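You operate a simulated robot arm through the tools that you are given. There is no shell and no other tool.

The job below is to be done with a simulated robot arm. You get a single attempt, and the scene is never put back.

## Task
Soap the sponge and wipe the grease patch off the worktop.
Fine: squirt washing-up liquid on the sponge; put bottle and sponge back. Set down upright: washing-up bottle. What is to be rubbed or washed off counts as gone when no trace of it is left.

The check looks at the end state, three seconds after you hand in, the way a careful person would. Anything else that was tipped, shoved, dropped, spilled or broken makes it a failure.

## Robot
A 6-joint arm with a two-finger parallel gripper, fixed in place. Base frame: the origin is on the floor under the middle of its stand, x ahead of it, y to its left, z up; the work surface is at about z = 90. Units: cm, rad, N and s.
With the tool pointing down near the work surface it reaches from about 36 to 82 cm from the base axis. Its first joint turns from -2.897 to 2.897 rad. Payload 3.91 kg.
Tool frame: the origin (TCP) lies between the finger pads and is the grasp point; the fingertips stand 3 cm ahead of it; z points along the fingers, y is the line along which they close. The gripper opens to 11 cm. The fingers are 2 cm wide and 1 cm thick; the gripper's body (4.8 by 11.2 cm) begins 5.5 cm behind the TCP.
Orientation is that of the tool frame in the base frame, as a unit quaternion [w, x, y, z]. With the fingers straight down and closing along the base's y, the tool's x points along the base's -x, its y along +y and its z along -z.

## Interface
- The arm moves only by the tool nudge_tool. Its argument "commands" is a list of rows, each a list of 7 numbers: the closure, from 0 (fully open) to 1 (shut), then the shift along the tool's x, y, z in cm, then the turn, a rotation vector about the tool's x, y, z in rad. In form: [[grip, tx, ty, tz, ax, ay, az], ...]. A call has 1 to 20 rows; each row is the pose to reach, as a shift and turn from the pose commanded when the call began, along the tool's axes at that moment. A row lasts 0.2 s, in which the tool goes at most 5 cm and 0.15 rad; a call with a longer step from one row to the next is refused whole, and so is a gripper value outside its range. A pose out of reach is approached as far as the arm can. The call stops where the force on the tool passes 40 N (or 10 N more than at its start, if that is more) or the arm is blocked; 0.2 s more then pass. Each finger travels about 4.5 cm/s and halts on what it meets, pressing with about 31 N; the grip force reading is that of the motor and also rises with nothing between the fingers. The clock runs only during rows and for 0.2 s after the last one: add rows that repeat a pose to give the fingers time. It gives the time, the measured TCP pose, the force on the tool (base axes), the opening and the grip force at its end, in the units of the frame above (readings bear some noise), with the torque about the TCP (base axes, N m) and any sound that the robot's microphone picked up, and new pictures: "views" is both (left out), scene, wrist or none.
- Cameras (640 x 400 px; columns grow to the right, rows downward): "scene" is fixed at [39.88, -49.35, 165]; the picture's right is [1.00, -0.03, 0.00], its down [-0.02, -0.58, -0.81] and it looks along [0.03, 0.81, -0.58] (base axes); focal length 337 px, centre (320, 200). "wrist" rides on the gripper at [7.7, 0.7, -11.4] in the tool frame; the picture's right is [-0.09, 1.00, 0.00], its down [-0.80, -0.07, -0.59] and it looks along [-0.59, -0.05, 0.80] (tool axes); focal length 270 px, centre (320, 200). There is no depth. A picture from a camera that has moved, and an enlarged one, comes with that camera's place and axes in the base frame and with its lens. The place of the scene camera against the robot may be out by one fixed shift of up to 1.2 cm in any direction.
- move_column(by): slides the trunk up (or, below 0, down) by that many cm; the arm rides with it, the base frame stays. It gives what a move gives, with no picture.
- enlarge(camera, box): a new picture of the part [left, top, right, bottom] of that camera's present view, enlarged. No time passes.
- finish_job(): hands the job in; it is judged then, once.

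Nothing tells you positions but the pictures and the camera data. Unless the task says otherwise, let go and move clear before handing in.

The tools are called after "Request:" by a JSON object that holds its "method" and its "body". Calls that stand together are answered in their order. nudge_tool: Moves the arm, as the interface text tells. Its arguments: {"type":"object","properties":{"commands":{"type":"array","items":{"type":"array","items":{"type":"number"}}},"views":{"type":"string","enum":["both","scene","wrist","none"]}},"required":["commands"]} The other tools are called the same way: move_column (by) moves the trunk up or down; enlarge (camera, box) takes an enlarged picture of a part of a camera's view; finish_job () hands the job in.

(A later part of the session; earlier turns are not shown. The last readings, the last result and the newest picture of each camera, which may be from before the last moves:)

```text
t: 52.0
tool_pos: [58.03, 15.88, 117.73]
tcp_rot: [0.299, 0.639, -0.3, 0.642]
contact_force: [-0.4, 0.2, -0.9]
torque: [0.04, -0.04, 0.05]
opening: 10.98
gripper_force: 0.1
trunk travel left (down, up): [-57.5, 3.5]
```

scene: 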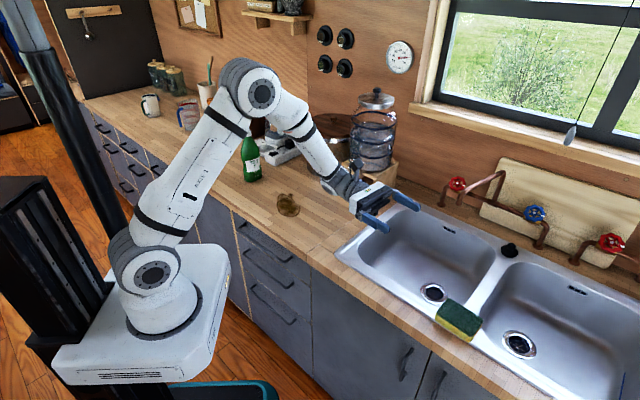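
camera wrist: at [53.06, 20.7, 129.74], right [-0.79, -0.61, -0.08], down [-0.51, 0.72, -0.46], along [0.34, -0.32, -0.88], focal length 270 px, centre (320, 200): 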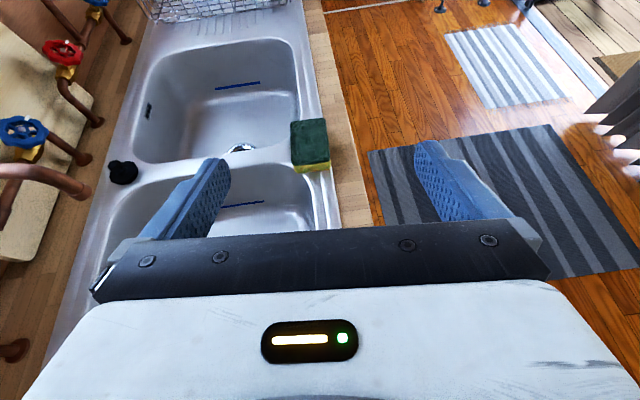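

The tool is level again at (58, 15.9, 117.7). Next is the sweep back to the pre-grasp pose by the bottle, above bottle height.

Request:
{"method": "nudge_tool", "body": {"commands": [[0, 1.2, -1.62, -3.86, 0.0873, 0, 0], [0, 2.4, -2.95, -7.77, 0.1746, 0, 0], [0, 3.5, -4.01, -11.78, 0.2619, 0, 0], [0, 3.5, -4.78, -15.85, 0.3492, 0, 0], [0, 3.5, -5.28, -19.96, 0.4365, 0, 0], [0, 3.5, -5.49, -24.09, 0.5238, 0, 0], [0, 3.5, -5.42, -28.23, 0.6111, 0, 0], [0, 3.5, -5.06, -32.35, 0.6984, 0, 0], [0, 3.5, -4.42, -36.44, 0.7857, 0, 0], [0, 3.5, -3.5, -40.48, 0.873, 0, 0], [0, 3.5, -2.31, -44.44, 0.9603, 0, 0], [0, 3.5, -0.84, -48.31, 1.0476, 0, 0], [0, 3.5, 0.88, -52.08, 1.1349, 0, 0], [0, 3.5, 2.86, -55.72, 1.2222, 0, 0], [0, 3.5, 5.08, -59.2, 1.3095, 0, 0], [0, 3.5, 7.55, -62.53, 1.3968, 0, 0], [0, 3.5, 10.23, -65.69, 1.4841, 0, 0], [0, 3.5, 13.13, -68.64, 1.5714, 0, 0], [0, 3.5, 13.13, -68.64, 1.5714, 0, 0]], "views": "wrist"}}

```text
t: 56.0
tool_pos: [3.69, 60.2, 121.14]
tcp_rot: [-0.243, 0.663, 0.243, 0.665]
contact_force: [0.7, -0.6, 0.3]
torque: [-0.02, 0.0, -0.02]
opening: 10.95
gripper_force: 0.0
trunk travel left (down, up): [-57.5, 3.5]
camera wrist: at [-4.67, 52.11, 128.84], right [0.64, -0.76, -0.09], down [-0.5, -0.33, -0.8], along [0.58, 0.56, -0.59], focal length 270 px, centre (320, 200)
```

wrist: 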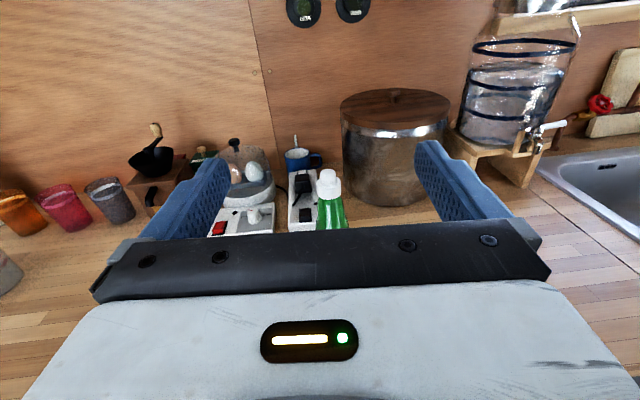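

I'm back at pre-grasp. I'll lower, advance onto the bottle, and grip it firmly.

Request:
{"method": "nudge_tool", "body": {"commands": [[0, -4.5, 0.4, 0, 0, 0, 0], [0, -9, 0.4, 0, 0, 0, 0], [0, -13.5, 0.4, 0, 0, 0, 0], [0, -17.5, 0.4, 0, 0, 0, 0], [0, -20.4, 0.4, 0, 0, 0, 0], [0, -20.4, 0.4, 4, 0, 0, 0], [0, -20.4, 0.4, 7, 0, 0, 0], [0, -20.4, 0.4, 10, 0, 0, 0], [0, -20.4, 0.4, 13, 0, 0, 0], [0, -20.4, 0.4, 16.1, 0, 0, 0], [0, -20.4, 0.4, 16.1, 0, 0, 0]], "views": "both"}}

```text
t: 58.4
tool_pos: [16.5, 69.96, 100.72]
tcp_rot: [-0.243, 0.663, 0.243, 0.665]
contact_force: [-0.7, 0.1, -0.2]
torque: [0.01, -0.05, -0.01]
opening: 10.99
gripper_force: 0.0
trunk travel left (down, up): [-57.5, 3.5]
camera wrist: at [8.08, 62.06, 108.42], right [0.64, -0.76, -0.09], down [-0.5, -0.33, -0.8], along [0.58, 0.56, -0.59], focal length 270 px, centre (320, 200)
```

scene: 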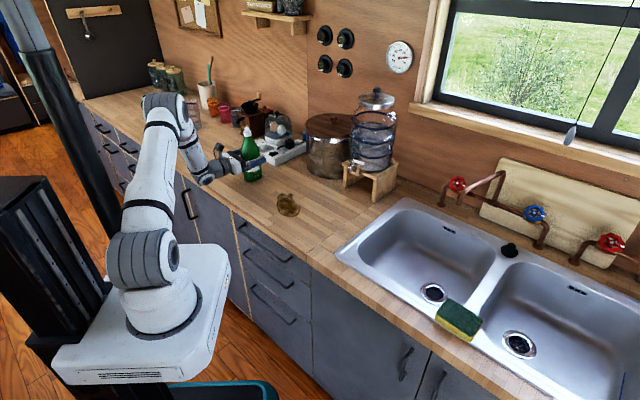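
wrist: 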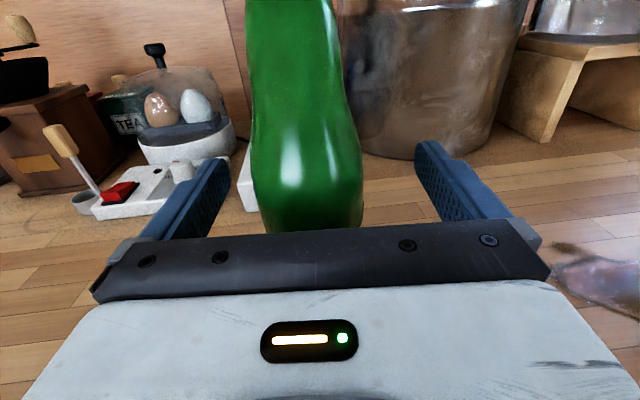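

The bottle is slightly left of centre, so I'll shift 0.3 cm and close to grip.

Request:
{"method": "nudge_tool", "body": {"commands": [[0, 0, -0.3, 0, 0, 0, 0], [0.2, 0, -0.3, 0, 0, 0, 0], [0.4, 0, -0.3, 0, 0, 0, 0], [0.5, 0, -0.3, 0, 0, 0, 0], [0.55, 0, -0.3, 0, 0, 0, 0], [0.58, 0, -0.3, 0, 0, 0, 0], [0.6, 0, -0.3, 0, 0, 0, 0], [0.6, 0, -0.3, 0, 0, 0, 0]], "views": "wrist"}}

```text
t: 60.2
tool_pos: [16.22, 70.26, 100.75]
tcp_rot: [-0.243, 0.663, 0.243, 0.665]
contact_force: [-2.0, 1.0, 1.8]
torque: [0.13, 0.06, 0.02]
opening: 4.92
gripper_force: 30.8
trunk travel left (down, up): [-57.5, 3.5]
camera wrist: at [7.89, 62.31, 108.45], right [0.64, -0.76, -0.09], down [-0.5, -0.33, -0.8], along [0.58, 0.56, -0.59], focal length 270 px, centre (320, 200)
```

wrist: 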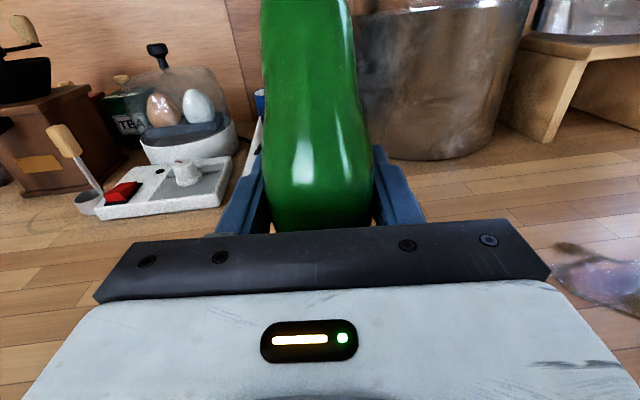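

The bottle is held at 4.92 cm, with the TCP at (16.22, 70.26, 100.75), which I'll remember for putting it back. I'll lift slowly and back away.

Request:
{"method": "nudge_tool", "body": {"commands": [[0.6, 1, 0, 0, 0, 0, 0], [0.6, 3, 0, 0, 0, 0, 0], [0.6, 6, 0, 0, 0, 0, 0], [0.6, 9, 0, 0, 0, 0, 0], [0.6, 12, 0, 0, 0, 0, 0], [0.6, 12, 0, -3, 0, 0, 0], [0.6, 12, 0, -6, 0, 0, 0], [0.6, 12, 0, -9.5, 0, 0, 0], [0.6, 12, 0, -13, 0, 0, 0], [0.6, 12, 0, -16, 0, 0, 0], [0.6, 12, 0, -16, 0, 0, 0]], "views": "both"}}

```text
t: 62.6
tool_pos: [4.06, 59.89, 112.82]
tcp_rot: [-0.241, 0.665, 0.242, 0.665]
contact_force: [-0.3, 0.0, -4.9]
torque: [-0.02, -0.05, 0.04]
opening: 4.95
gripper_force: 30.5
trunk travel left (down, up): [-57.5, 3.5]
camera wrist: at [-4.36, 52.04, 120.58], right [0.64, -0.76, -0.09], down [-0.5, -0.33, -0.8], along [0.58, 0.56, -0.59], focal length 270 px, centre (320, 200)
```

scene: 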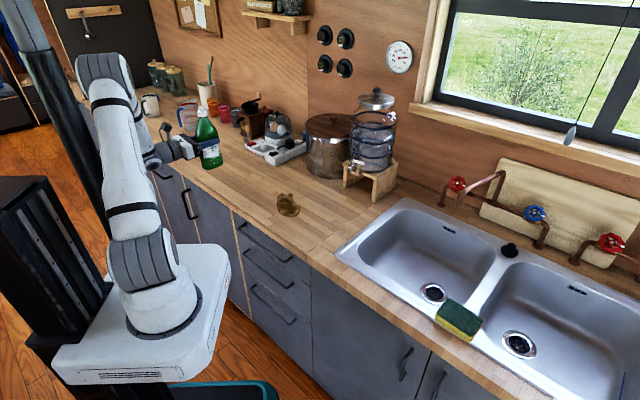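
wrist: 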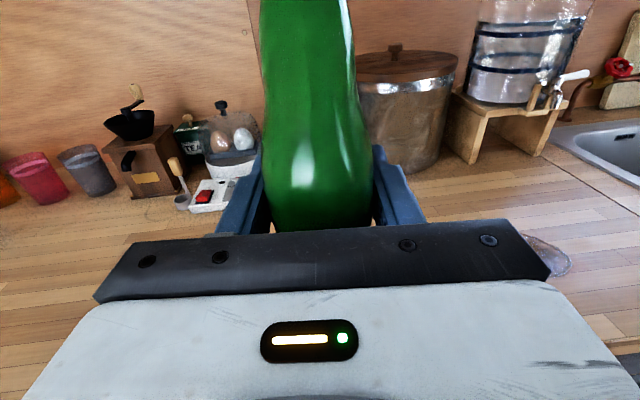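

The bottle is held upright (about 5 N). I'll sweep it round toward the sponge in the same posture, staying well in front of the pot and dispenser.

Request:
{"method": "nudge_tool", "body": {"commands": [[0.6, 1.5, 0, 0, 0, 0, 0], [0.6, 3, 3.05, 3.04, -0.0853, 0, 0], [0.6, 3, 6.28, 5.85, -0.1706, 0, 0], [0.6, 3, 9.71, 8.44, -0.2559, 0, 0], [0.6, 3, 13.32, 10.78, -0.3412, 0, 0], [0.6, 3, 17.09, 12.85, -0.4265, 0, 0], [0.6, 3, 21.01, 14.67, -0.5118, 0, 0], [0.6, 3, 25.03, 16.2, -0.5971, 0, 0], [0.6, 3, 29.19, 17.43, -0.6824, 0, 0], [0.6, 3, 33.41, 18.37, -0.7677, 0, 0], [0.6, 3, 37.69, 19.02, -0.853, 0, 0], [0.6, 3, 42.02, 19.36, -0.9383, 0, 0], [0.6, 3, 46.35, 19.38, -1.0236, 0, 0], [0.6, 3, 50.7, 19.09, -1.1089, 0, 0], [0.6, 3, 55.01, 18.51, -1.1942, 0, 0], [0.6, 3, 59.29, 17.61, -1.2795, 0, 0], [0.6, 3, 63.49, 16.42, -1.3648, 0, 0], [0.6, 3, 67.6, 14.93, -1.4501, 0, 0], [0.6, 3, 71.59, 13.13, -1.5354, 0, 0], [0.6, 3, 71.59, 13.13, -1.5354, 0, 0]], "views": "both"}}

```text
t: 66.8
tool_pos: [60.21, 13.46, 115.91]
tcp_rot: [0.287, 0.646, -0.287, 0.647]
contact_force: [-0.1, -0.6, -4.6]
torque: [0.01, -0.01, 0.01]
opening: 4.94
gripper_force: 31.0
trunk travel left (down, up): [-57.5, 3.5]
camera wrist: at [51.93, 21.39, 123.65], right [-0.74, -0.67, -0.09], down [-0.34, 0.49, -0.8], along [0.58, -0.56, -0.59], focal length 270 px, centre (320, 200)
```

scene: 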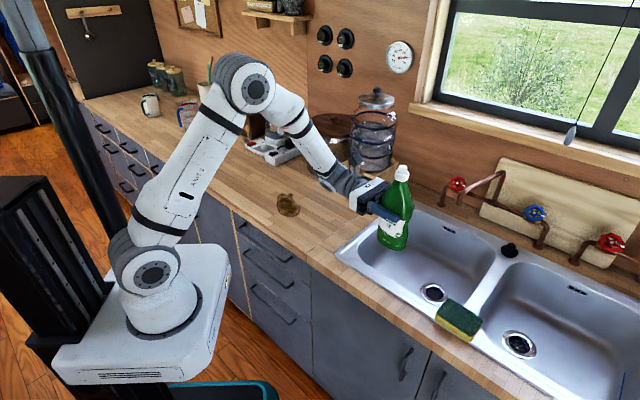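
wrist: 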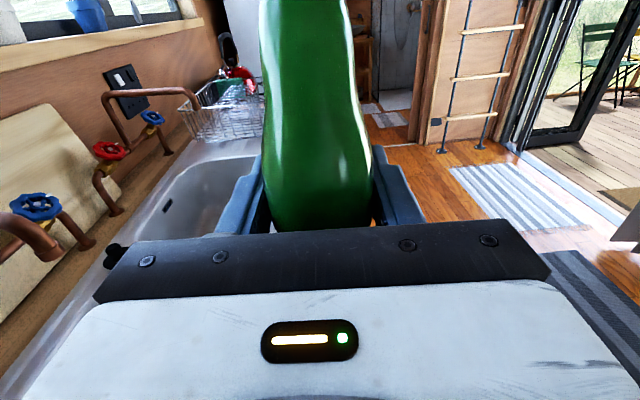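

The scene picture agrees with my numbers for both the nozzle and the sponge. I'll move the upright bottle over the sponge first, with its base well above it.

Request:
{"method": "nudge_tool", "body": {"commands": [[0.6, -0.5, -0.4, 4.2, 0, 0, 0], [0.6, -1.2, -0.9, 8.4, 0, 0, 0], [0.6, -2, -1.3, 12.6, 0, 0, 0], [0.6, -2.8, -1.7, 16.8, 0, 0, 0], [0.6, -3.9, -2.13, 20.76, 0, 0, 0], [0.6, -3.9, -2.13, 20.76, 0, 0, 0]], "views": "both"}}

```text
t: 68.2
tool_pos: [75.69, -0.1, 111.87]
tcp_rot: [0.286, 0.646, -0.287, 0.647]
contact_force: [1.0, 0.3, -5.2]
torque: [-0.04, 0.03, -0.03]
opening: 4.94
gripper_force: 30.6
trunk travel left (down, up): [-57.5, 3.5]
camera wrist: at [67.42, 7.83, 119.65], right [-0.74, -0.67, -0.09], down [-0.34, 0.49, -0.8], along [0.58, -0.56, -0.59], focal length 270 px, centre (320, 200)
```

scene: 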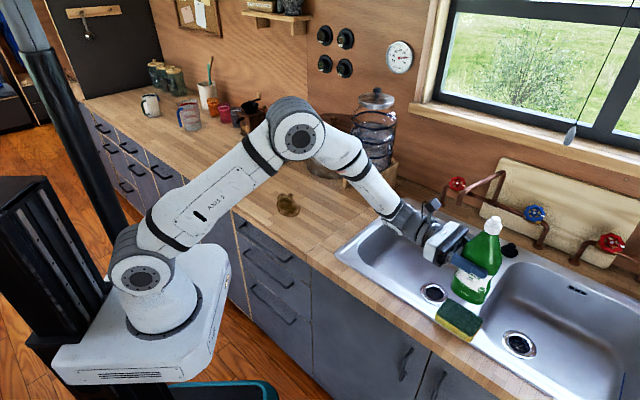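
wrist: 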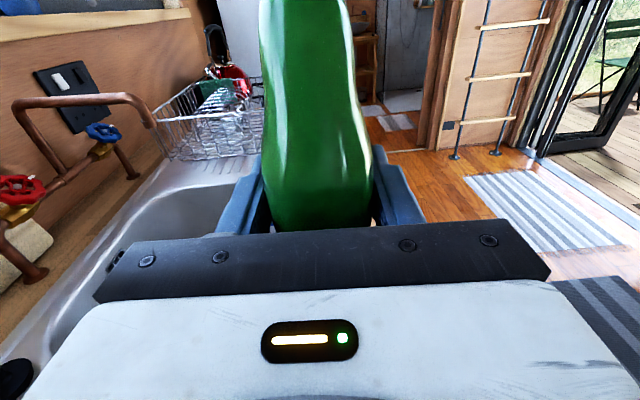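

The bottle is upright directly above the sponge. Now I'll tip it by rolling, shifting the hand so the nozzle stays over the sponge's centre the whole way, ending about 4 cm above it.

Request:
{"method": "nudge_tool", "body": {"commands": [[0.6, -0.5, -1.5, 0.1, 0, 0, 0.144], [0.6, -1.1, -3.21, 0.2, 0, 0, 0.288], [0.6, -1.8, -4.86, 0.3, 0, 0, 0.432], [0.6, -2.5, -6.39, 0.3, 0, 0, 0.576], [0.6, -3.2, -7.79, 0.3, 0, 0, 0.72], [0.6, -4.0, -9.03, 0.3, 0, 0, 0.864], [0.6, -4.7, -10.07, 0.3, 0, 0, 1.008], [0.6, -5.4, -10.89, 0.3, 0, 0, 1.152], [0.6, -6.0, -11.49, 0.3, 0, 0, 1.296], [0.6, -6.5, -11.85, 0.3, 0, 0, 1.44], [0.6, -6.8, -11.95, 0.3, 0, 0, 1.584], [0.6, -6.7, -11.8, 0.3, 0, 0, 1.728], [0.6, -6.2, -11.4, 0.3, 0, 0, 1.872], [0.6, -5.6, -10.76, 0.3, 0, 0, 2.016], [0.6, -5.0, -9.89, 0.3, 0, 0, 2.16], [0.6, -4.4, -8.82, 0.3, 0, 0, 2.304], [0.6, -3.8, -7.55, 0.3, 0, 0, 2.448], [0.6, -3.2, -6.12, 0.3, 0, 0, 2.592], [0.6, -2.7, -4.57, 0.3, 0, 0, 2.736], [0.6, -2.3, -2.91, 0.3, 0, 0, 2.88]], "views": "both"}}

```text
t: 72.4
tool_pos: [78.1, 1.29, 109.63]
tcp_rot: [0.604, 0.202, 0.677, -0.369]
contact_force: [-0.2, 0.5, -5.8]
torque: [-0.01, 0.0, -0.01]
opening: 4.91
gripper_force: 31.1
trunk travel left (down, up): [-57.5, 3.5]
camera wrist: at [69.45, 8.89, 102.09], right [0.73, 0.66, -0.17], down [-0.3, 0.53, 0.79], along [0.61, -0.53, 0.59], focal length 270 px, centre (320, 200)
```

scene: 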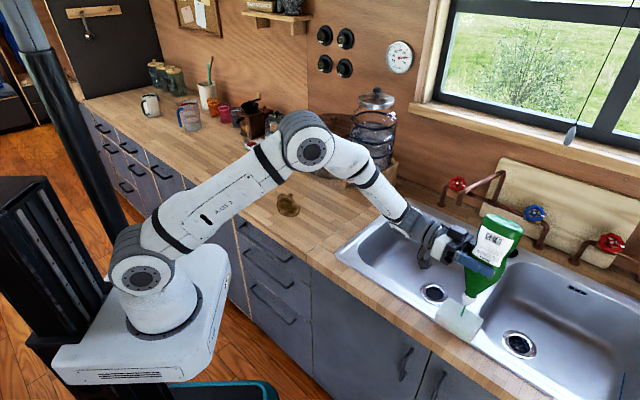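
wrist: 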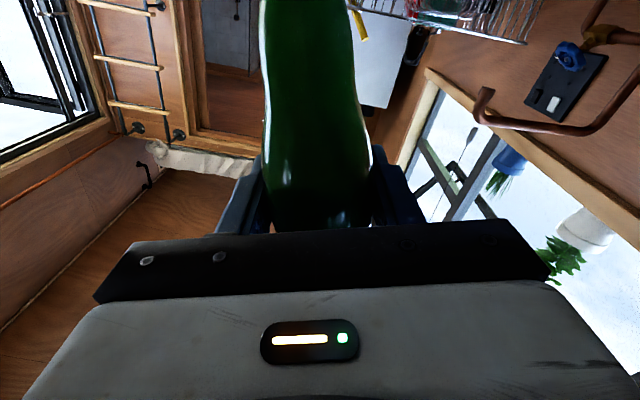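

The sponge has turned whitish with foam and liquid is landing on it. I'll look closely (no time passes) before turning the bottle back.

Request:
{"method": "enlarge", "body": {"camera": "scene", "box": [410, 260, 530, 350]}}

```text
4.44 times, centred on (470, 305) of scene
camera zoom: at [39.88, -49.35, 165.0], right [1.0, -0.03, 0.0], down [-0.02, -0.58, -0.81], along [0.03, 0.81, -0.58], focal length 1498 px, centre (-347, -267)
```

zoom: 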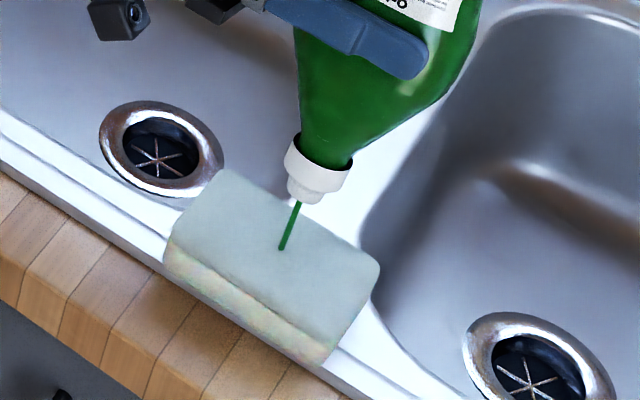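

The stream hits the middle of the sponge, which is now soaped all over, and I see no spill. I'll turn the bottle upright again along the same path in reverse.

Request:
{"method": "nudge_tool", "body": {"commands": [[0.6, -0.04, 1.71, 0, 0, 0, -0.144], [0.6, 0.04, 3.33, 0, 0, 0, -0.288], [0.6, 0.25, 4.87, 0, 0, 0, -0.432], [0.6, 0.5, 6.25, 0, 0, 0, -0.576], [0.6, 0.8, 7.44, 0, 0, 0, -0.72], [0.6, 1.16, 8.44, 0, 0, 0, -0.864], [0.6, 1.57, 9.21, 0, 0, 0, -1.008], [0.6, 1.95, 9.73, 0, 0, 0, -1.152], [0.6, 2.01, 9.9, 0, 0, 0, -1.296], [0.6, 1.74, 9.72, 0, 0, 0, -1.44], [0.6, 1.35, 9.25, 0, 0, 0, -1.584], [0.6, 0.93, 8.51, 0, 0, 0, -1.728], [0.6, 0.46, 7.54, 0, 0, 0, -1.872], [0.6, 0.06, 6.35, 0, 0, 0, -2.016], [0.6, -0.4, 4.95, 0, 0, 0, -2.16], [0.6, -0.71, 3.41, 0, 0, 0, -2.304], [0.6, -0.99, 1.75, 0, 0, 0, -2.448], [0.6, -1.24, -0.02, 0, 0, 0, -2.592], [0.6, -1.37, -1.83, 0, 0, 0, -2.736], [0.6, -1.47, -3.41, 0, 0, 0, -2.88]], "views": "both"}}

```text
t: 76.6
tool_pos: [75.83, -0.42, 111.93]
tcp_rot: [0.287, 0.646, -0.287, 0.646]
contact_force: [-0.2, -0.2, -5.8]
torque: [0.02, -0.01, 0.05]
opening: 4.93
gripper_force: 30.7
trunk travel left (down, up): [-57.5, 3.5]
camera wrist: at [67.63, 7.48, 119.77], right [-0.74, -0.67, -0.09], down [-0.35, 0.49, -0.8], along [0.58, -0.56, -0.59], focal length 270 px, centre (320, 200)
```

scene: 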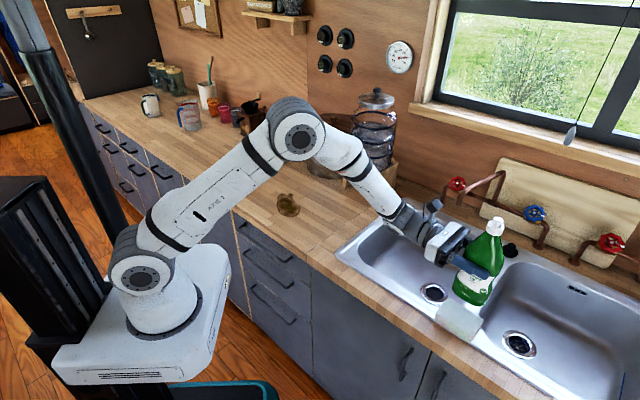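
wrist: 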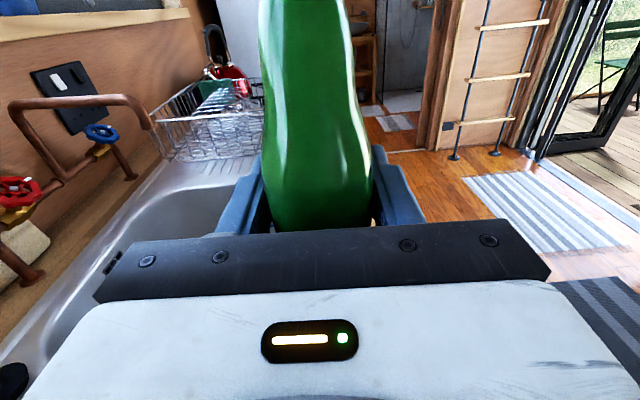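

Request:
{"method": "enlarge", "body": {"camera": "scene", "box": [380, 250, 540, 370]}}

```text
3.33 times, centred on (460, 310) of scene
camera zoom: at [39.88, -49.35, 165.0], right [1.0, -0.03, 0.0], down [-0.02, -0.58, -0.81], along [0.03, 0.81, -0.58], focal length 1123 px, centre (-147, -167)
```

zoom: 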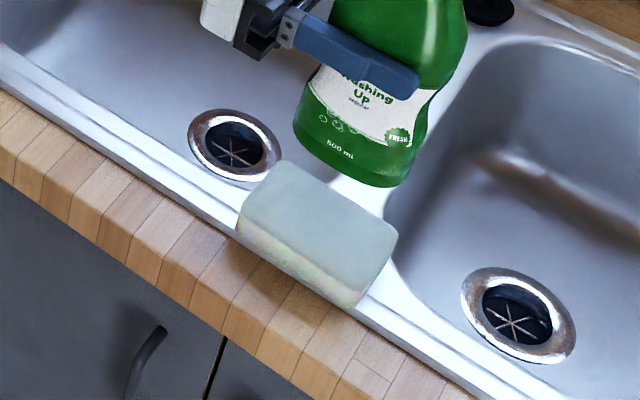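

The sponge is soaped, there's no spill on rail or counter, and the bottle is upright. I'll retract and then sweep the bottle back to where it stood.

Request:
{"method": "nudge_tool", "body": {"commands": [[0.6, 1, 0.4, -4, 0, 0, 0], [0.6, 2, 0.8, -8, 0, 0, 0], [0.6, 3, 1.3, -12, 0, 0, 0], [0.6, 3.9, 1.7, -16.5, 0, 0, 0], [0.6, 3.9, 2.13, -20.76, 0, 0, 0], [0.6, 3.9, 2.13, -20.76, 0, 0, 0]], "views": "none"}}

```text
t: 78.0
tool_pos: [60.23, 13.64, 115.74]
tcp_rot: [0.287, 0.646, -0.287, 0.646]
contact_force: [-0.6, 0.1, -6.0]
torque: [-0.03, 0.0, 0.01]
opening: 4.94
gripper_force: 30.9
trunk travel left (down, up): [-57.5, 3.5]
```

I'm clear of the sponge with the bottle upright. Now the reverse sweep.

Request:
{"method": "nudge_tool", "body": {"commands": [[0.6, 0, -1.92, -3.93, 0.0853, 0, 0], [0.6, 0, -3.56, -8.0, 0.1706, 0, 0], [0.6, 0, -4.9, -12.16, 0.2559, 0, 0], [0.6, 0, -5.95, -16.39, 0.3412, 0, 0], [0.6, 0, -6.67, -20.68, 0.4265, 0, 0], [0.6, 0, -7.11, -25.01, 0.5118, 0, 0], [0.6, 0, -7.22, -29.35, 0.5971, 0, 0], [0.6, 0, -7.04, -33.68, 0.6824, 0, 0], [0.6, 0, -6.54, -37.98, 0.7677, 0, 0], [0.6, 0, -5.74, -42.22, 0.853, 0, 0], [0.6, 0, -4.64, -46.39, 0.9383, 0, 0], [0.6, 0, -3.25, -50.47, 1.0236, 0, 0], [0.6, 0, -1.59, -54.44, 1.1089, 0, 0], [0.6, 0, 0.36, -58.26, 1.1942, 0, 0], [0.6, 0, 2.56, -61.93, 1.2795, 0, 0], [0.6, 0, 5.02, -65.43, 1.3648, 0, 0], [0.6, 0, 7.72, -68.75, 1.4501, 0, 0], [0.6, 0, 10.64, -71.86, 1.5354, 0, 0], [0.6, 0, 10.64, -71.86, 1.5354, 0, 0]], "views": "both"}}

```text
t: 82.0
tool_pos: [4.37, 59.79, 115.68]
tcp_rot: [-0.241, 0.663, 0.243, 0.666]
contact_force: [-0.3, 0.0, -5.4]
torque: [0.02, 0.02, 0.02]
opening: 4.93
gripper_force: 30.4
trunk travel left (down, up): [-57.5, 3.5]
camera wrist: at [-4.01, 51.85, 123.49], right [0.64, -0.76, -0.09], down [-0.5, -0.33, -0.8], along [0.58, 0.56, -0.59], focal length 270 px, centre (320, 200)
```

scene: 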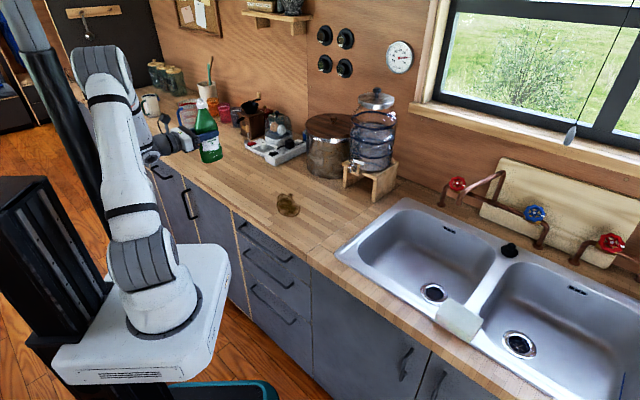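
wrist: 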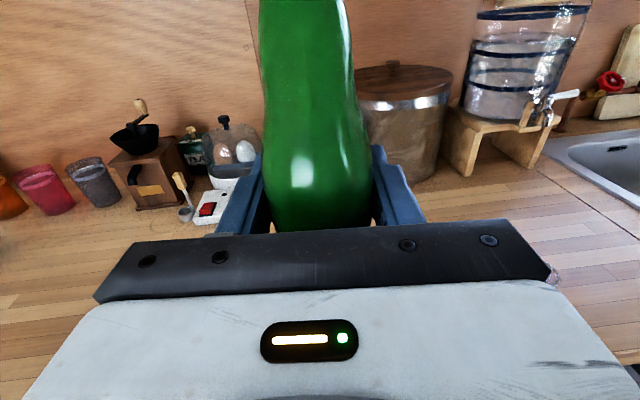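

The bottle is back near its place. I'll advance over its original spot and lower to just above the counter.

Request:
{"method": "nudge_tool", "body": {"commands": [[0.6, 0, -0.1, 3.5, 0, 0, 0], [0.6, 0, -0.2, 7, 0, 0, 0], [0.6, 0, -0.3, 10.5, 0, 0, 0], [0.6, 0, -0.37, 13.5, 0, 0, 0], [0.6, 0, -0.37, 15.8, 0, 0, 0], [0.6, -3.5, -0.37, 15.8, 0, 0, 0], [0.6, -7, -0.37, 15.8, 0, 0, 0], [0.6, -10, -0.37, 15.8, 0, 0, 0], [0.6, -12.5, -0.37, 15.8, 0, 0, 0], [0.6, -13.8, -0.37, 15.8, 0, 0, 0], [0.6, -13.8, -0.37, 15.8, 0, 0, 0]], "views": "both"}}

```text
t: 84.4
tool_pos: [16.26, 70.13, 101.93]
tcp_rot: [-0.241, 0.663, 0.242, 0.666]
contact_force: [0.2, 0.1, -4.0]
torque: [-0.02, -0.01, -0.02]
opening: 4.95
gripper_force: 31.1
trunk travel left (down, up): [-57.5, 3.5]
camera wrist: at [7.84, 62.12, 109.7], right [0.64, -0.76, -0.09], down [-0.5, -0.33, -0.8], along [0.58, 0.56, -0.59], focal length 270 px, centre (320, 200)
```

scene: 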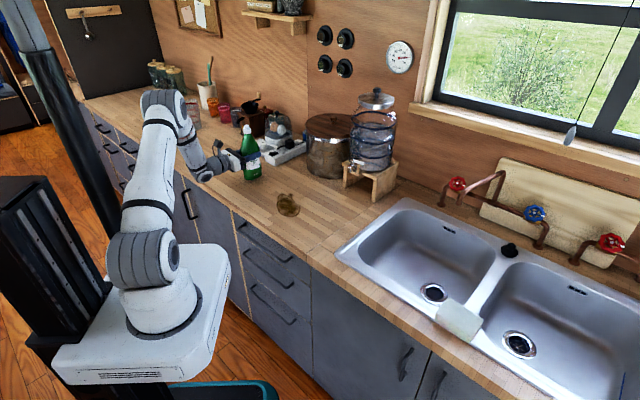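
wrist: 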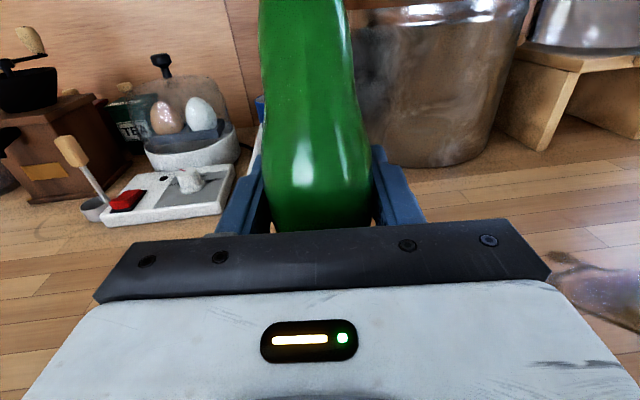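

The bottle hovers about 1 cm above its old spot. I'll lower in small steps until the counter carries it.

Request:
{"method": "nudge_tool", "body": {"commands": [[0.6, -0.4, 0, 0, 0, 0, 0], [0.6, -0.8, 0, 0, 0, 0, 0], [0.6, -1.0, 0, 0, 0, 0, 0], [0.6, -1.1, 0, 0, 0, 0, 0], [0.6, -1.1, 0, 0, 0, 0, 0]], "views": "none"}}

```text
t: 85.6
tool_pos: [16.2, 70.29, 100.89]
tcp_rot: [-0.243, 0.664, 0.243, 0.665]
contact_force: [1.0, -1.0, -5.9]
torque: [-0.02, 0.05, -0.01]
opening: 4.93
gripper_force: 31.1
trunk travel left (down, up): [-57.5, 3.5]
```

Request:
{"method": "nudge_tool", "body": {"commands": [[0.6, -0.1, 0, 0, 0, 0, 0], [0.6, -0.2, 0, 0, 0, 0, 0], [0.6, -0.25, 0, 0, 0, 0, 0], [0.6, -0.25, 0, 0, 0, 0, 0]], "views": "none"}}

```text
t: 86.6
tool_pos: [16.17, 70.18, 100.68]
tcp_rot: [-0.243, 0.663, 0.241, 0.666]
contact_force: [0.2, 1.5, 10.9]
torque: [-0.19, 0.24, 0.0]
opening: 4.94
gripper_force: 31.1
trunk travel left (down, up): [-57.5, 3.5]
```

The counter now carries the bottle and pushes up with about 11 N. I'll relax slightly, open the fingers, and back away straight along the tool axis.

Request:
{"method": "nudge_tool", "body": {"commands": [[0.6, 0.08, 0, 0, 0, 0, 0], [0.6, 0.08, 0, 0, 0, 0, 0], [0.54, 0.08, 0, 0, 0, 0, 0], [0.45, 0.08, 0, 0, 0, 0, 0], [0.3, 0.08, 0, 0, 0, 0, 0], [0.1, 0.08, 0, 0, 0, 0, 0], [0, 0.08, 0, 0, 0, 0, 0], [0, 0.08, 0, 0, 0, 0, 0], [0, 0.08, 0, -2, 0, 0, 0], [0, 0.08, 0, -5, 0, 0, 0], [0, 0.08, 0, -9, 0, 0, 0], [0, 0.08, 0, -13, 0, 0, 0], [0, 0.08, 0, -16, 0, 0, 0]], "views": "both"}}

```text
t: 89.4
tool_pos: [3.89, 59.97, 100.73]
tcp_rot: [-0.243, 0.663, 0.243, 0.665]
contact_force: [0.5, 0.5, 0.3]
torque: [-0.02, 0.0, 0.0]
opening: 11.01
gripper_force: 0.0
trunk travel left (down, up): [-57.5, 3.5]
camera wrist: at [-4.45, 52.01, 108.43], right [0.64, -0.76, -0.09], down [-0.5, -0.33, -0.8], along [0.58, 0.56, -0.59], focal length 270 px, centre (320, 200)
```

scene: 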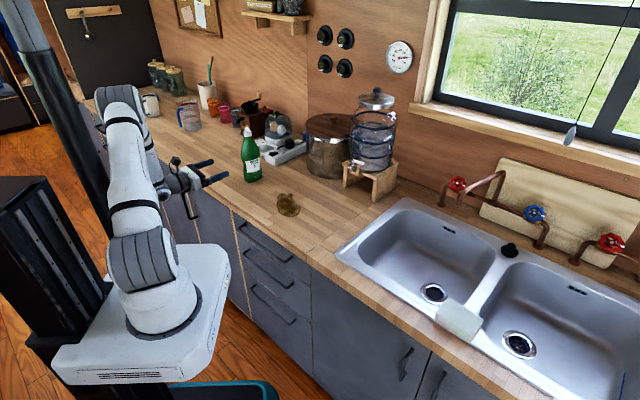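
wrist: 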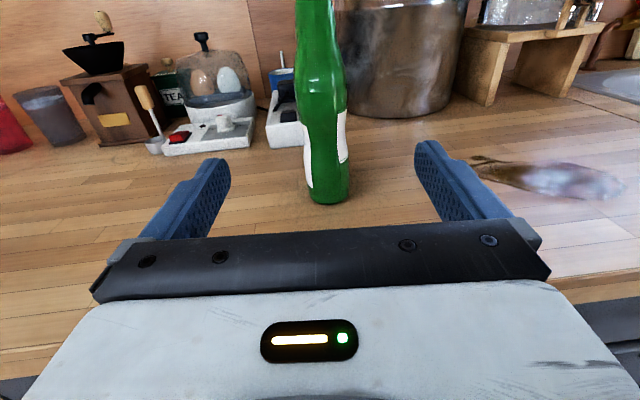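

The bottle stands upright in its old place and my hand is clear. Now I'll rise and swing the tool back to straight down, ready to fetch the sponge.

Request:
{"method": "nudge_tool", "body": {"commands": [[0, 4, 0, -0.5, 0, 0, 0], [0, 8, 0, -1, -0.0781, -0.0622, 0.0799], [0, 12, 0.1, -1.5, -0.1562, -0.1244, 0.1599], [0, 16, 0.2, -2, -0.2343, -0.1867, 0.2398], [0, 20, 0.3, -2.5, -0.3124, -0.2489, 0.3198], [0, 21, 0.3, -3, -0.3906, -0.3111, 0.3997], [0, 21, 0.4, -3.5, -0.4687, -0.3733, 0.4797], [0, 21, 0.4, -4, -0.5468, -0.4356, 0.5596], [0, 21, 0.5, -4.5, -0.6249, -0.4978, 0.6396], [0, 21, 0.5, -5, -0.703, -0.56, 0.7195], [0, 21, 0.6, -5.5, -0.7811, -0.6222, 0.7994], [0, 21, 0.7, -6, -0.8592, -0.6844, 0.8794], [0, 21, 0.8, -6.5, -0.9373, -0.7467, 0.9593], [0, 21, 0.9, -7, -1.0154, -0.8089, 1.0393], [0, 21, 1, -7.5, -1.0936, -0.8711, 1.1192], [0, 21, 1, -8, -1.1717, -0.9333, 1.1992], [0, 21, 1.1, -8.3, -1.2498, -0.9956, 1.2791], [0, 21, 1.1, -8.6, -1.3279, -1.0578, 1.3591], [0, 21, 1.1, -8.6, -1.406, -1.12, 1.439]], "views": "wrist"}}

```text
t: 93.4
tool_pos: [-2.05, 53.42, 121.66]
tcp_rot: [-0.001, 0.839, -0.544, -0.028]
contact_force: [0.0, 0.2, 0.0]
torque: [0.0, -0.02, 0.0]
opening: 10.98
gripper_force: 0.1
trunk travel left (down, up): [-57.5, 3.5]
camera wrist: at [1.05, 45.76, 132.84], right [-0.94, -0.33, 0.03], down [-0.23, 0.74, 0.63], along [-0.23, 0.59, -0.78], focal length 270 px, centre (320, 200)
```

wrist: 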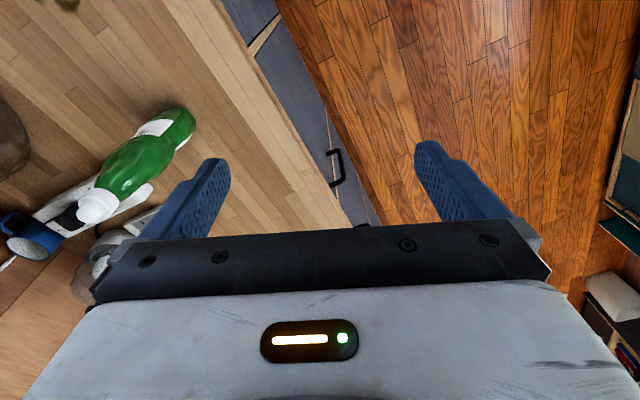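

The tool points down again. I'll sweep around to the sponge side, yawing so the fingers will close across the sponge's short side, stopping short of it for a camera look.

Request:
{"method": "nudge_tool", "body": {"commands": [[0, 0.97, -3.85, -0.16, 0, 0, 0.1416], [0, 2.27, -7.67, -0.33, 0, 0, 0.2831], [0, 3.85, -11.43, -0.51, 0, 0, 0.4247], [0, 5.74, -15.1, -0.7, 0, 0, 0.5662], [0, 7.92, -18.67, -0.9, 0, 0, 0.7078], [0, 10.4, -22.08, -1.11, 0, 0, 0.8493], [0, 13.13, -25.35, -1.33, 0, 0, 0.9909], [0, 16.17, -28.45, -1.56, 0, 0, 1.1324], [0, 19.45, -31.32, -1.79, 0, 0, 1.274], [0, 22.97, -34.0, -2.03, 0, 0, 1.4155], [0, 26.73, -36.42, -2.27, 0, 0, 1.5571], [0, 30.7, -38.57, -2.52, 0, 0, 1.6986], [0, 34.86, -40.45, -2.76, 0, 0, 1.8402], [0, 39.2, -42.02, -3.01, 0, 0, 1.9817], [0, 43.69, -43.28, -3.25, 0, 0, 2.1233], [0, 48.32, -44.2, -3.49, 0, 0, 2.2648], [0, 53.04, -44.8, -3.72, 0, 0, 2.4064], [0, 57.85, -45.05, -3.95, 0, 0, 2.5479], [0, 62.69, -44.92, -4.17, 0, 0, 2.6895], [0, 67.59, -44.43, -4.38, 0, 0, 2.831]], "views": "both"}}

```text
t: 97.6
tool_pos: [66.22, 9.88, 121.69]
tcp_rot: [-0.026, 0.409, 0.912, 0.004]
contact_force: [-0.4, 0.5, 0.3]
torque: [0.0, 0.02, -0.01]
opening: 11.01
gripper_force: 0.0
trunk travel left (down, up): [-57.5, 3.5]
camera wrist: at [62.18, 15.59, 133.55], right [0.8, 0.6, -0.02], down [0.51, -0.66, 0.55], along [0.32, -0.45, -0.83], focal length 270 px, centre (320, 200)
```

scene: 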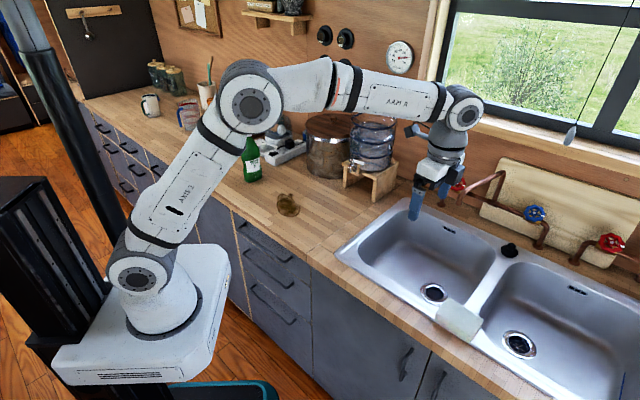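
wrist: 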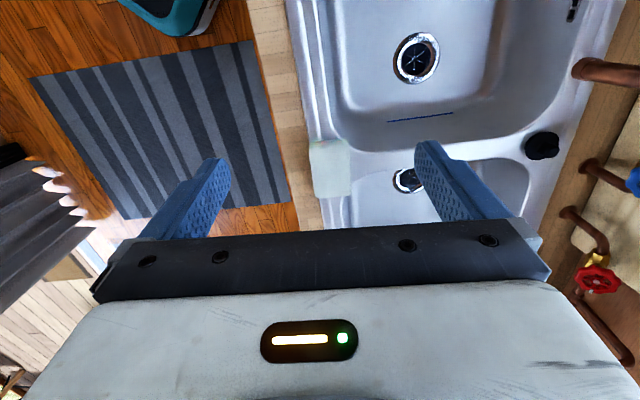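

The sponge is visible below. I'll enlarge to get its exact position relative to this tool pose.

Request:
{"method": "enlarge", "body": {"camera": "wrist", "box": [280, 120, 380, 220]}}

```text
4.00 times, centred on (330, 170) of wrist
camera zoom: at [62.18, 15.59, 133.55], right [0.8, 0.6, -0.02], down [0.51, -0.66, 0.55], along [0.32, -0.45, -0.83], focal length 1081 px, centre (280, 320)
```

zoom: 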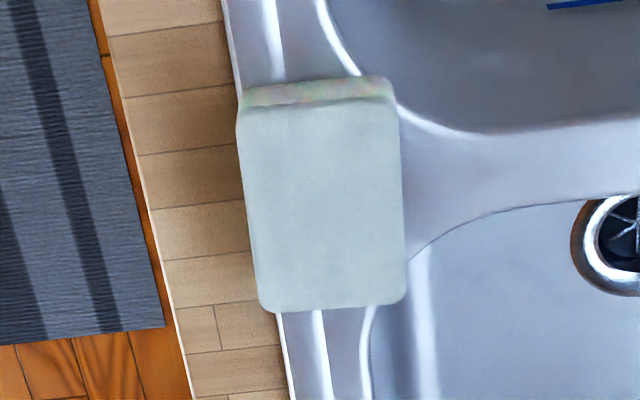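

The sponge centre comes out at (75.8, −0.6), matching the earlier estimate. I'll straighten the tool to vertical and come to about 10 cm above the grasp height over the sponge.

Request:
{"method": "nudge_tool", "body": {"commands": [[0, -3.01, 0.08, 3.23, -0.003, -0.01, 0], [0, -6.01, 0.17, 6.46, -0.006, -0.02, 0], [0, -9.02, 0.25, 9.69, -0.009, -0.03, 0], [0, -12.02, 0.34, 12.92, -0.012, -0.041, 0], [0, -15.03, 0.42, 16.15, -0.014, -0.051, 0], [0, -15.03, 0.42, 16.15, -0.014, -0.051, 0]], "views": "both"}}

```text
t: 99.0
tool_pos: [75.78, -0.33, 105.02]
tcp_rot: [0.0, 0.408, 0.913, 0.001]
contact_force: [-0.5, -0.5, -0.2]
torque: [0.01, 0.01, 0.0]
opening: 10.98
gripper_force: 0.0
trunk travel left (down, up): [-57.5, 3.5]
camera wrist: at [71.16, 5.67, 116.49], right [0.8, 0.6, 0.0], down [0.48, -0.64, 0.59], along [0.36, -0.47, -0.8], focal length 270 px, centre (320, 200)
```

scene: 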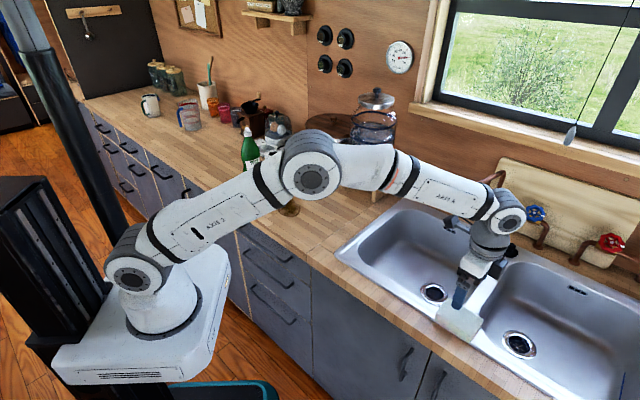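
wrist: 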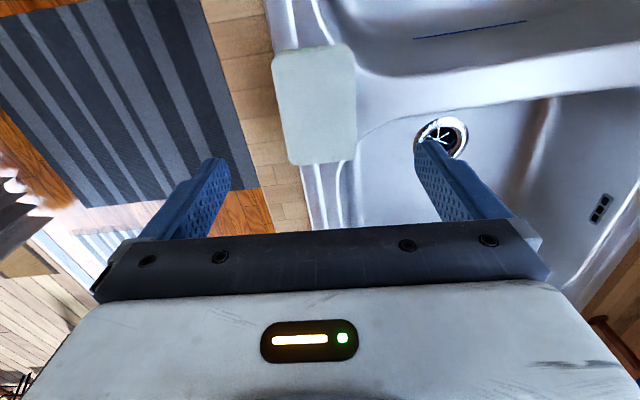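

The sponge is centred between the open fingers. I'll lower straight down so the fingertips end about 1 cm above its underside.

Request:
{"method": "nudge_tool", "body": {"commands": [[0, 0, -0.1, 3.5, 0, 0, 0], [0, 0, -0.1, 6.5, 0, 0, 0], [0, 0, -0.1, 8.5, 0, 0, 0], [0, 0, -0.1, 9.6, 0, 0, 0], [0, 0, -0.1, 10.1, 0, 0, 0], [0, 0, -0.1, 10.1, 0, 0, 0]], "views": "both"}}

```text
t: 100.4
tool_pos: [75.9, -0.59, 94.54]
tcp_rot: [0.0, 0.407, 0.913, 0.001]
contact_force: [0.0, -0.1, -0.4]
torque: [0.01, 0.01, -0.02]
opening: 11.01
gripper_force: 0.1
trunk travel left (down, up): [-57.5, 3.5]
camera wrist: at [71.21, 5.55, 106.2], right [0.8, 0.6, 0.0], down [0.48, -0.64, 0.59], along [0.36, -0.47, -0.8], focal length 270 px, centre (320, 200)
```

scene: 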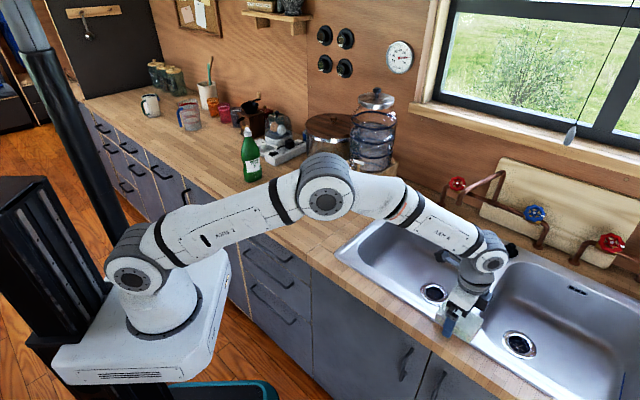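
wrist: 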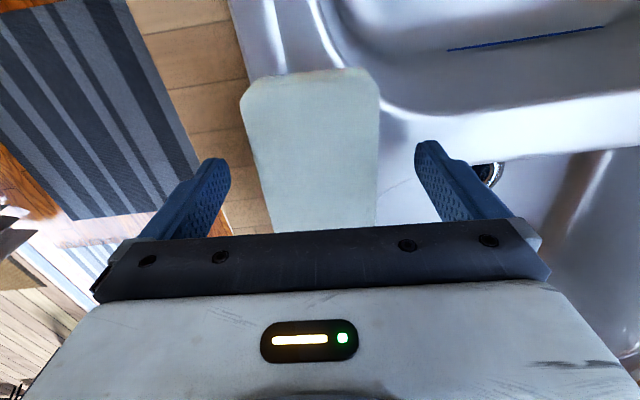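

The fingers straddle the sponge evenly. I'll close on it in steps and read the opening.

Request:
{"method": "nudge_tool", "body": {"commands": [[0.2, 0, 0, 0, 0, 0, 0], [0.35, 0, 0, 0, 0, 0, 0], [0.42, 0, 0, 0, 0, 0, 0], [0.46, 0, 0, 0, 0, 0, 0], [0.5, 0, 0, 0, 0, 0, 0], [0.5, 0, 0, 0, 0, 0, 0]], "views": "wrist"}}

```text
t: 101.8
tool_pos: [75.95, -0.65, 94.66]
tcp_rot: [0.0, 0.408, 0.913, 0.002]
contact_force: [0.3, 0.5, -0.8]
torque: [0.01, 0.03, -0.01]
opening: 6.32
gripper_force: 31.0
trunk travel left (down, up): [-57.5, 3.5]
camera wrist: at [71.21, 5.55, 106.2], right [0.8, 0.6, 0.0], down [0.48, -0.64, 0.59], along [0.36, -0.47, -0.8], focal length 270 px, centre (320, 200)
```

wrist: 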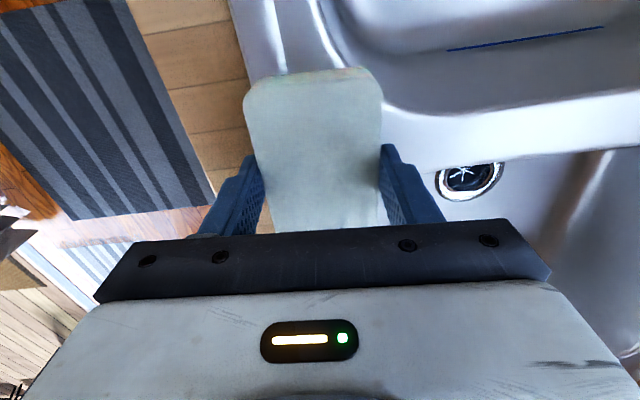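

The sponge is gripped (6.32 cm, 31 N), and its home TCP is (75.9, −0.6, 94.6). I'll lift it gently straight up.

Request:
{"method": "nudge_tool", "body": {"commands": [[0.5, 0, 0, -1, 0, 0, 0], [0.5, 0, 0, -3, 0, 0, 0], [0.5, 0, 0, -7, 0, 0, 0], [0.5, 0, 0, -11, 0, 0, 0], [0.5, 0, 0, -15, 0, 0, 0], [0.5, 0, 0, -15, 0, 0, 0]], "views": "both"}}

```text
t: 103.2
tool_pos: [75.93, -0.81, 109.66]
tcp_rot: [-0.001, 0.408, 0.913, 0.001]
contact_force: [-0.2, 0.3, -0.2]
torque: [-0.01, -0.01, 0.0]
opening: 6.3
gripper_force: 31.6
trunk travel left (down, up): [-57.5, 3.5]
camera wrist: at [71.25, 5.37, 121.22], right [0.8, 0.6, 0.0], down [0.48, -0.64, 0.59], along [0.36, -0.47, -0.81], focal length 270 px, centre (320, 200)
```

scene: 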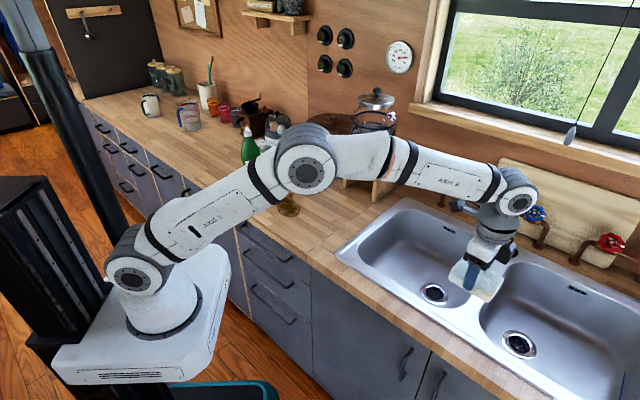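
wrist: 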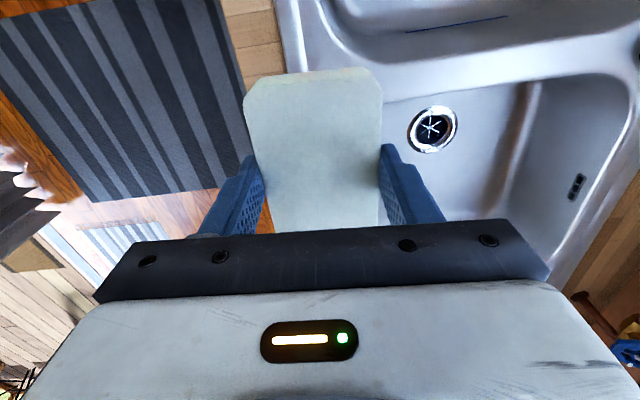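

The sponge is held level. I'll carry it back over the counter, short of the patch, so the wrist camera can see the patch beside the sponge.

Request:
{"method": "nudge_tool", "body": {"commands": [[0.5, 4.42, -0.84, -0.19, 0, 0, -0.065], [0.5, 8.84, -1.68, -0.38, 0, 0, -0.13], [0.5, 13.26, -2.53, -0.58, 0, 0, -0.195], [0.5, 17.68, -3.37, -0.77, 0, 0, -0.26], [0.5, 22.1, -4.21, -0.96, 0, 0, -0.325], [0.5, 26.53, -5.05, -1.15, 0, 0, -0.39], [0.5, 30.95, -5.89, -1.34, 0, 0, -0.455], [0.5, 35.37, -6.73, -1.53, 0, 0, -0.52], [0.5, 39.79, -7.58, -1.73, 0, 0, -0.585], [0.5, 44.21, -8.42, -1.92, 0, 0, -0.65], [0.5, 48.63, -9.26, -2.11, 0, 0, -0.715], [0.5, 53.05, -10.1, -2.3, 0, 0, -0.78], [0.5, 53.05, -10.1, -2.3, 0, 0, -0.78]], "views": "both"}}

```text
t: 106.0
tool_pos: [32.87, 32.08, 112.01]
tcp_rot: [0.0, 0.029, 1.0, 0.001]
contact_force: [0.0, -0.2, -0.3]
torque: [-0.02, 0.0, 0.0]
opening: 6.27
gripper_force: 30.8
trunk travel left (down, up): [-57.5, 3.5]
camera wrist: at [25.2, 33.12, 123.46], right [0.15, 0.99, 0.0], down [0.8, -0.12, 0.59], along [0.59, -0.09, -0.8], focal length 270 px, centre (320, 200)
```

scene: 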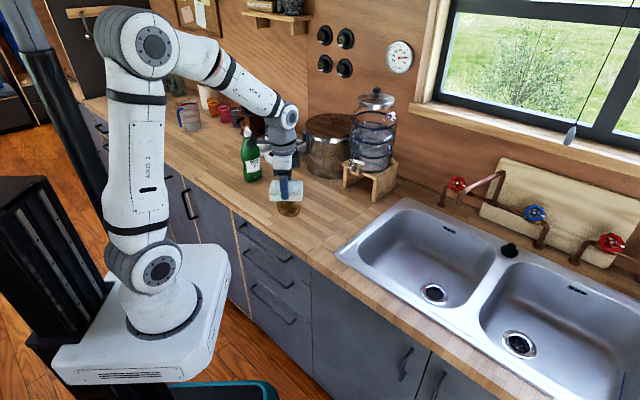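
wrist: 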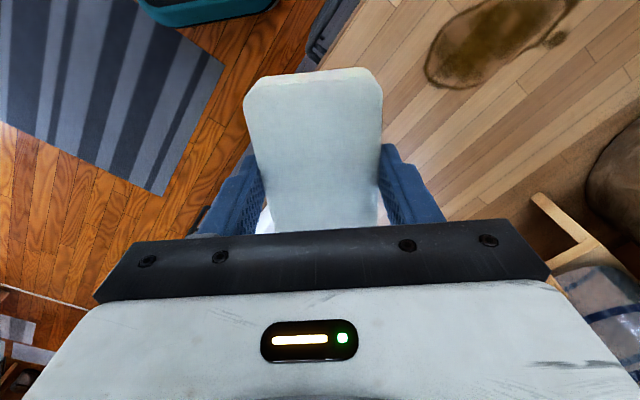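

The patch spans about x 27–36.5, y 44–59 including its little tail. I'll bring the sponge over the near end of the patch, to about 3 cm above the surface.

Request:
{"method": "nudge_tool", "body": {"commands": [[0.5, 0, 2.8, 3, 0, 0, 0], [0.5, -0.1, 5.6, 6, 0, 0, 0], [0.5, -0.2, 8.4, 9, 0, 0, 0], [0.5, -0.3, 11.2, 12, 0, 0, 0], [0.5, -0.3, 13.9, 14.8, 0, 0, 0], [0.5, -0.3, 13.9, 15.5, 0, 0, 0], [0.5, -0.3, 13.9, 15.5, 0, 0, 0]], "views": "both"}}

```text
t: 107.6
tool_pos: [34.06, 45.89, 96.43]
tcp_rot: [0.0, 0.03, 1.0, 0.0]
contact_force: [-0.2, 0.2, 0.3]
torque: [0.03, 0.0, -0.01]
opening: 6.3
gripper_force: 31.1
trunk travel left (down, up): [-57.5, 3.5]
camera wrist: at [26.38, 47.0, 107.92], right [0.15, 0.99, 0.0], down [0.8, -0.12, 0.59], along [0.59, -0.09, -0.8], focal length 270 px, centre (320, 200)
```

scene: 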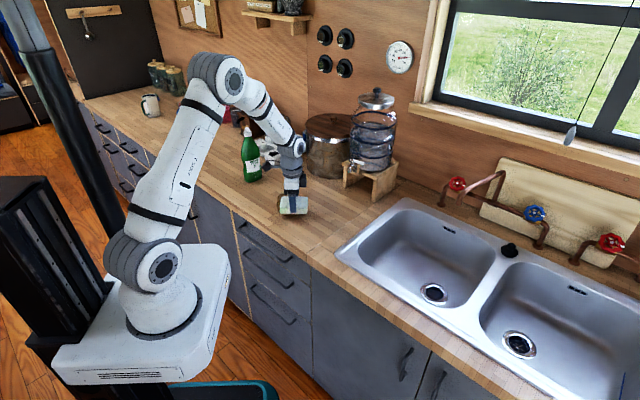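
wrist: 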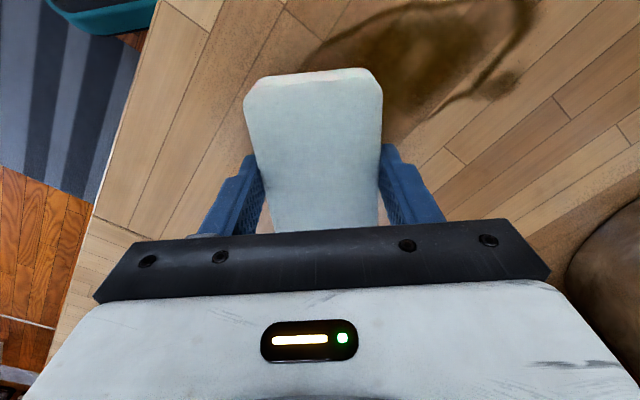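

The sponge is poised above the near end of the patch. I'll lower in small steps until it presses lightly on the worktop.

Request:
{"method": "nudge_tool", "body": {"commands": [[0.5, 0, 0, 0.8, 0, 0, 0], [0.5, 0, 0, 1.5, 0, 0, 0], [0.5, 0, 0, 1.9, 0, 0, 0], [0.5, 0, 0, 2.2, 0, 0, 0], [0.5, 0, 0, 2.2, 0, 0, 0]], "views": "none"}}

```text
t: 108.8
tool_pos: [34.08, 45.85, 94.35]
tcp_rot: [-0.001, 0.029, 1.0, 0.001]
contact_force: [-0.6, -0.6, -0.2]
torque: [0.01, 0.0, -0.04]
opening: 6.3
gripper_force: 30.5
trunk travel left (down, up): [-57.5, 3.5]
```

Request:
{"method": "nudge_tool", "body": {"commands": [[0.5, 0, 0, 0.2, 0, 0, 0], [0.5, 0, 0, 0.35, 0, 0, 0], [0.5, 0, 0, 0.5, 0, 0, 0], [0.5, 0, 0, 0.5, 0, 0, 0]], "views": "none"}}

```text
t: 109.8
tool_pos: [33.9, 45.98, 94.13]
tcp_rot: [0.002, 0.03, 1.0, 0.004]
contact_force: [1.6, 1.1, 32.7]
torque: [-0.28, 0.12, 0.0]
opening: 6.3
gripper_force: 31.0
trunk travel left (down, up): [-57.5, 3.5]
```

The sponge is on the surface, at 33 N, which is more than needed. I'll back off slightly and then start wiping along y, checking the patch after the first stroke.

Request:
{"method": "nudge_tool", "body": {"commands": [[0.5, 0, 0, -0.17, 0, 0, 0], [0.5, 0, 0, -0.17, 0, 0, 0]], "views": "none"}}

```text
t: 110.4
tool_pos: [33.94, 45.96, 94.12]
tcp_rot: [0.001, 0.029, 1.0, 0.002]
contact_force: [4.2, 3.5, 26.7]
torque: [0.17, -0.21, 0.03]
opening: 6.28
gripper_force: 31.0
trunk travel left (down, up): [-57.5, 3.5]
```

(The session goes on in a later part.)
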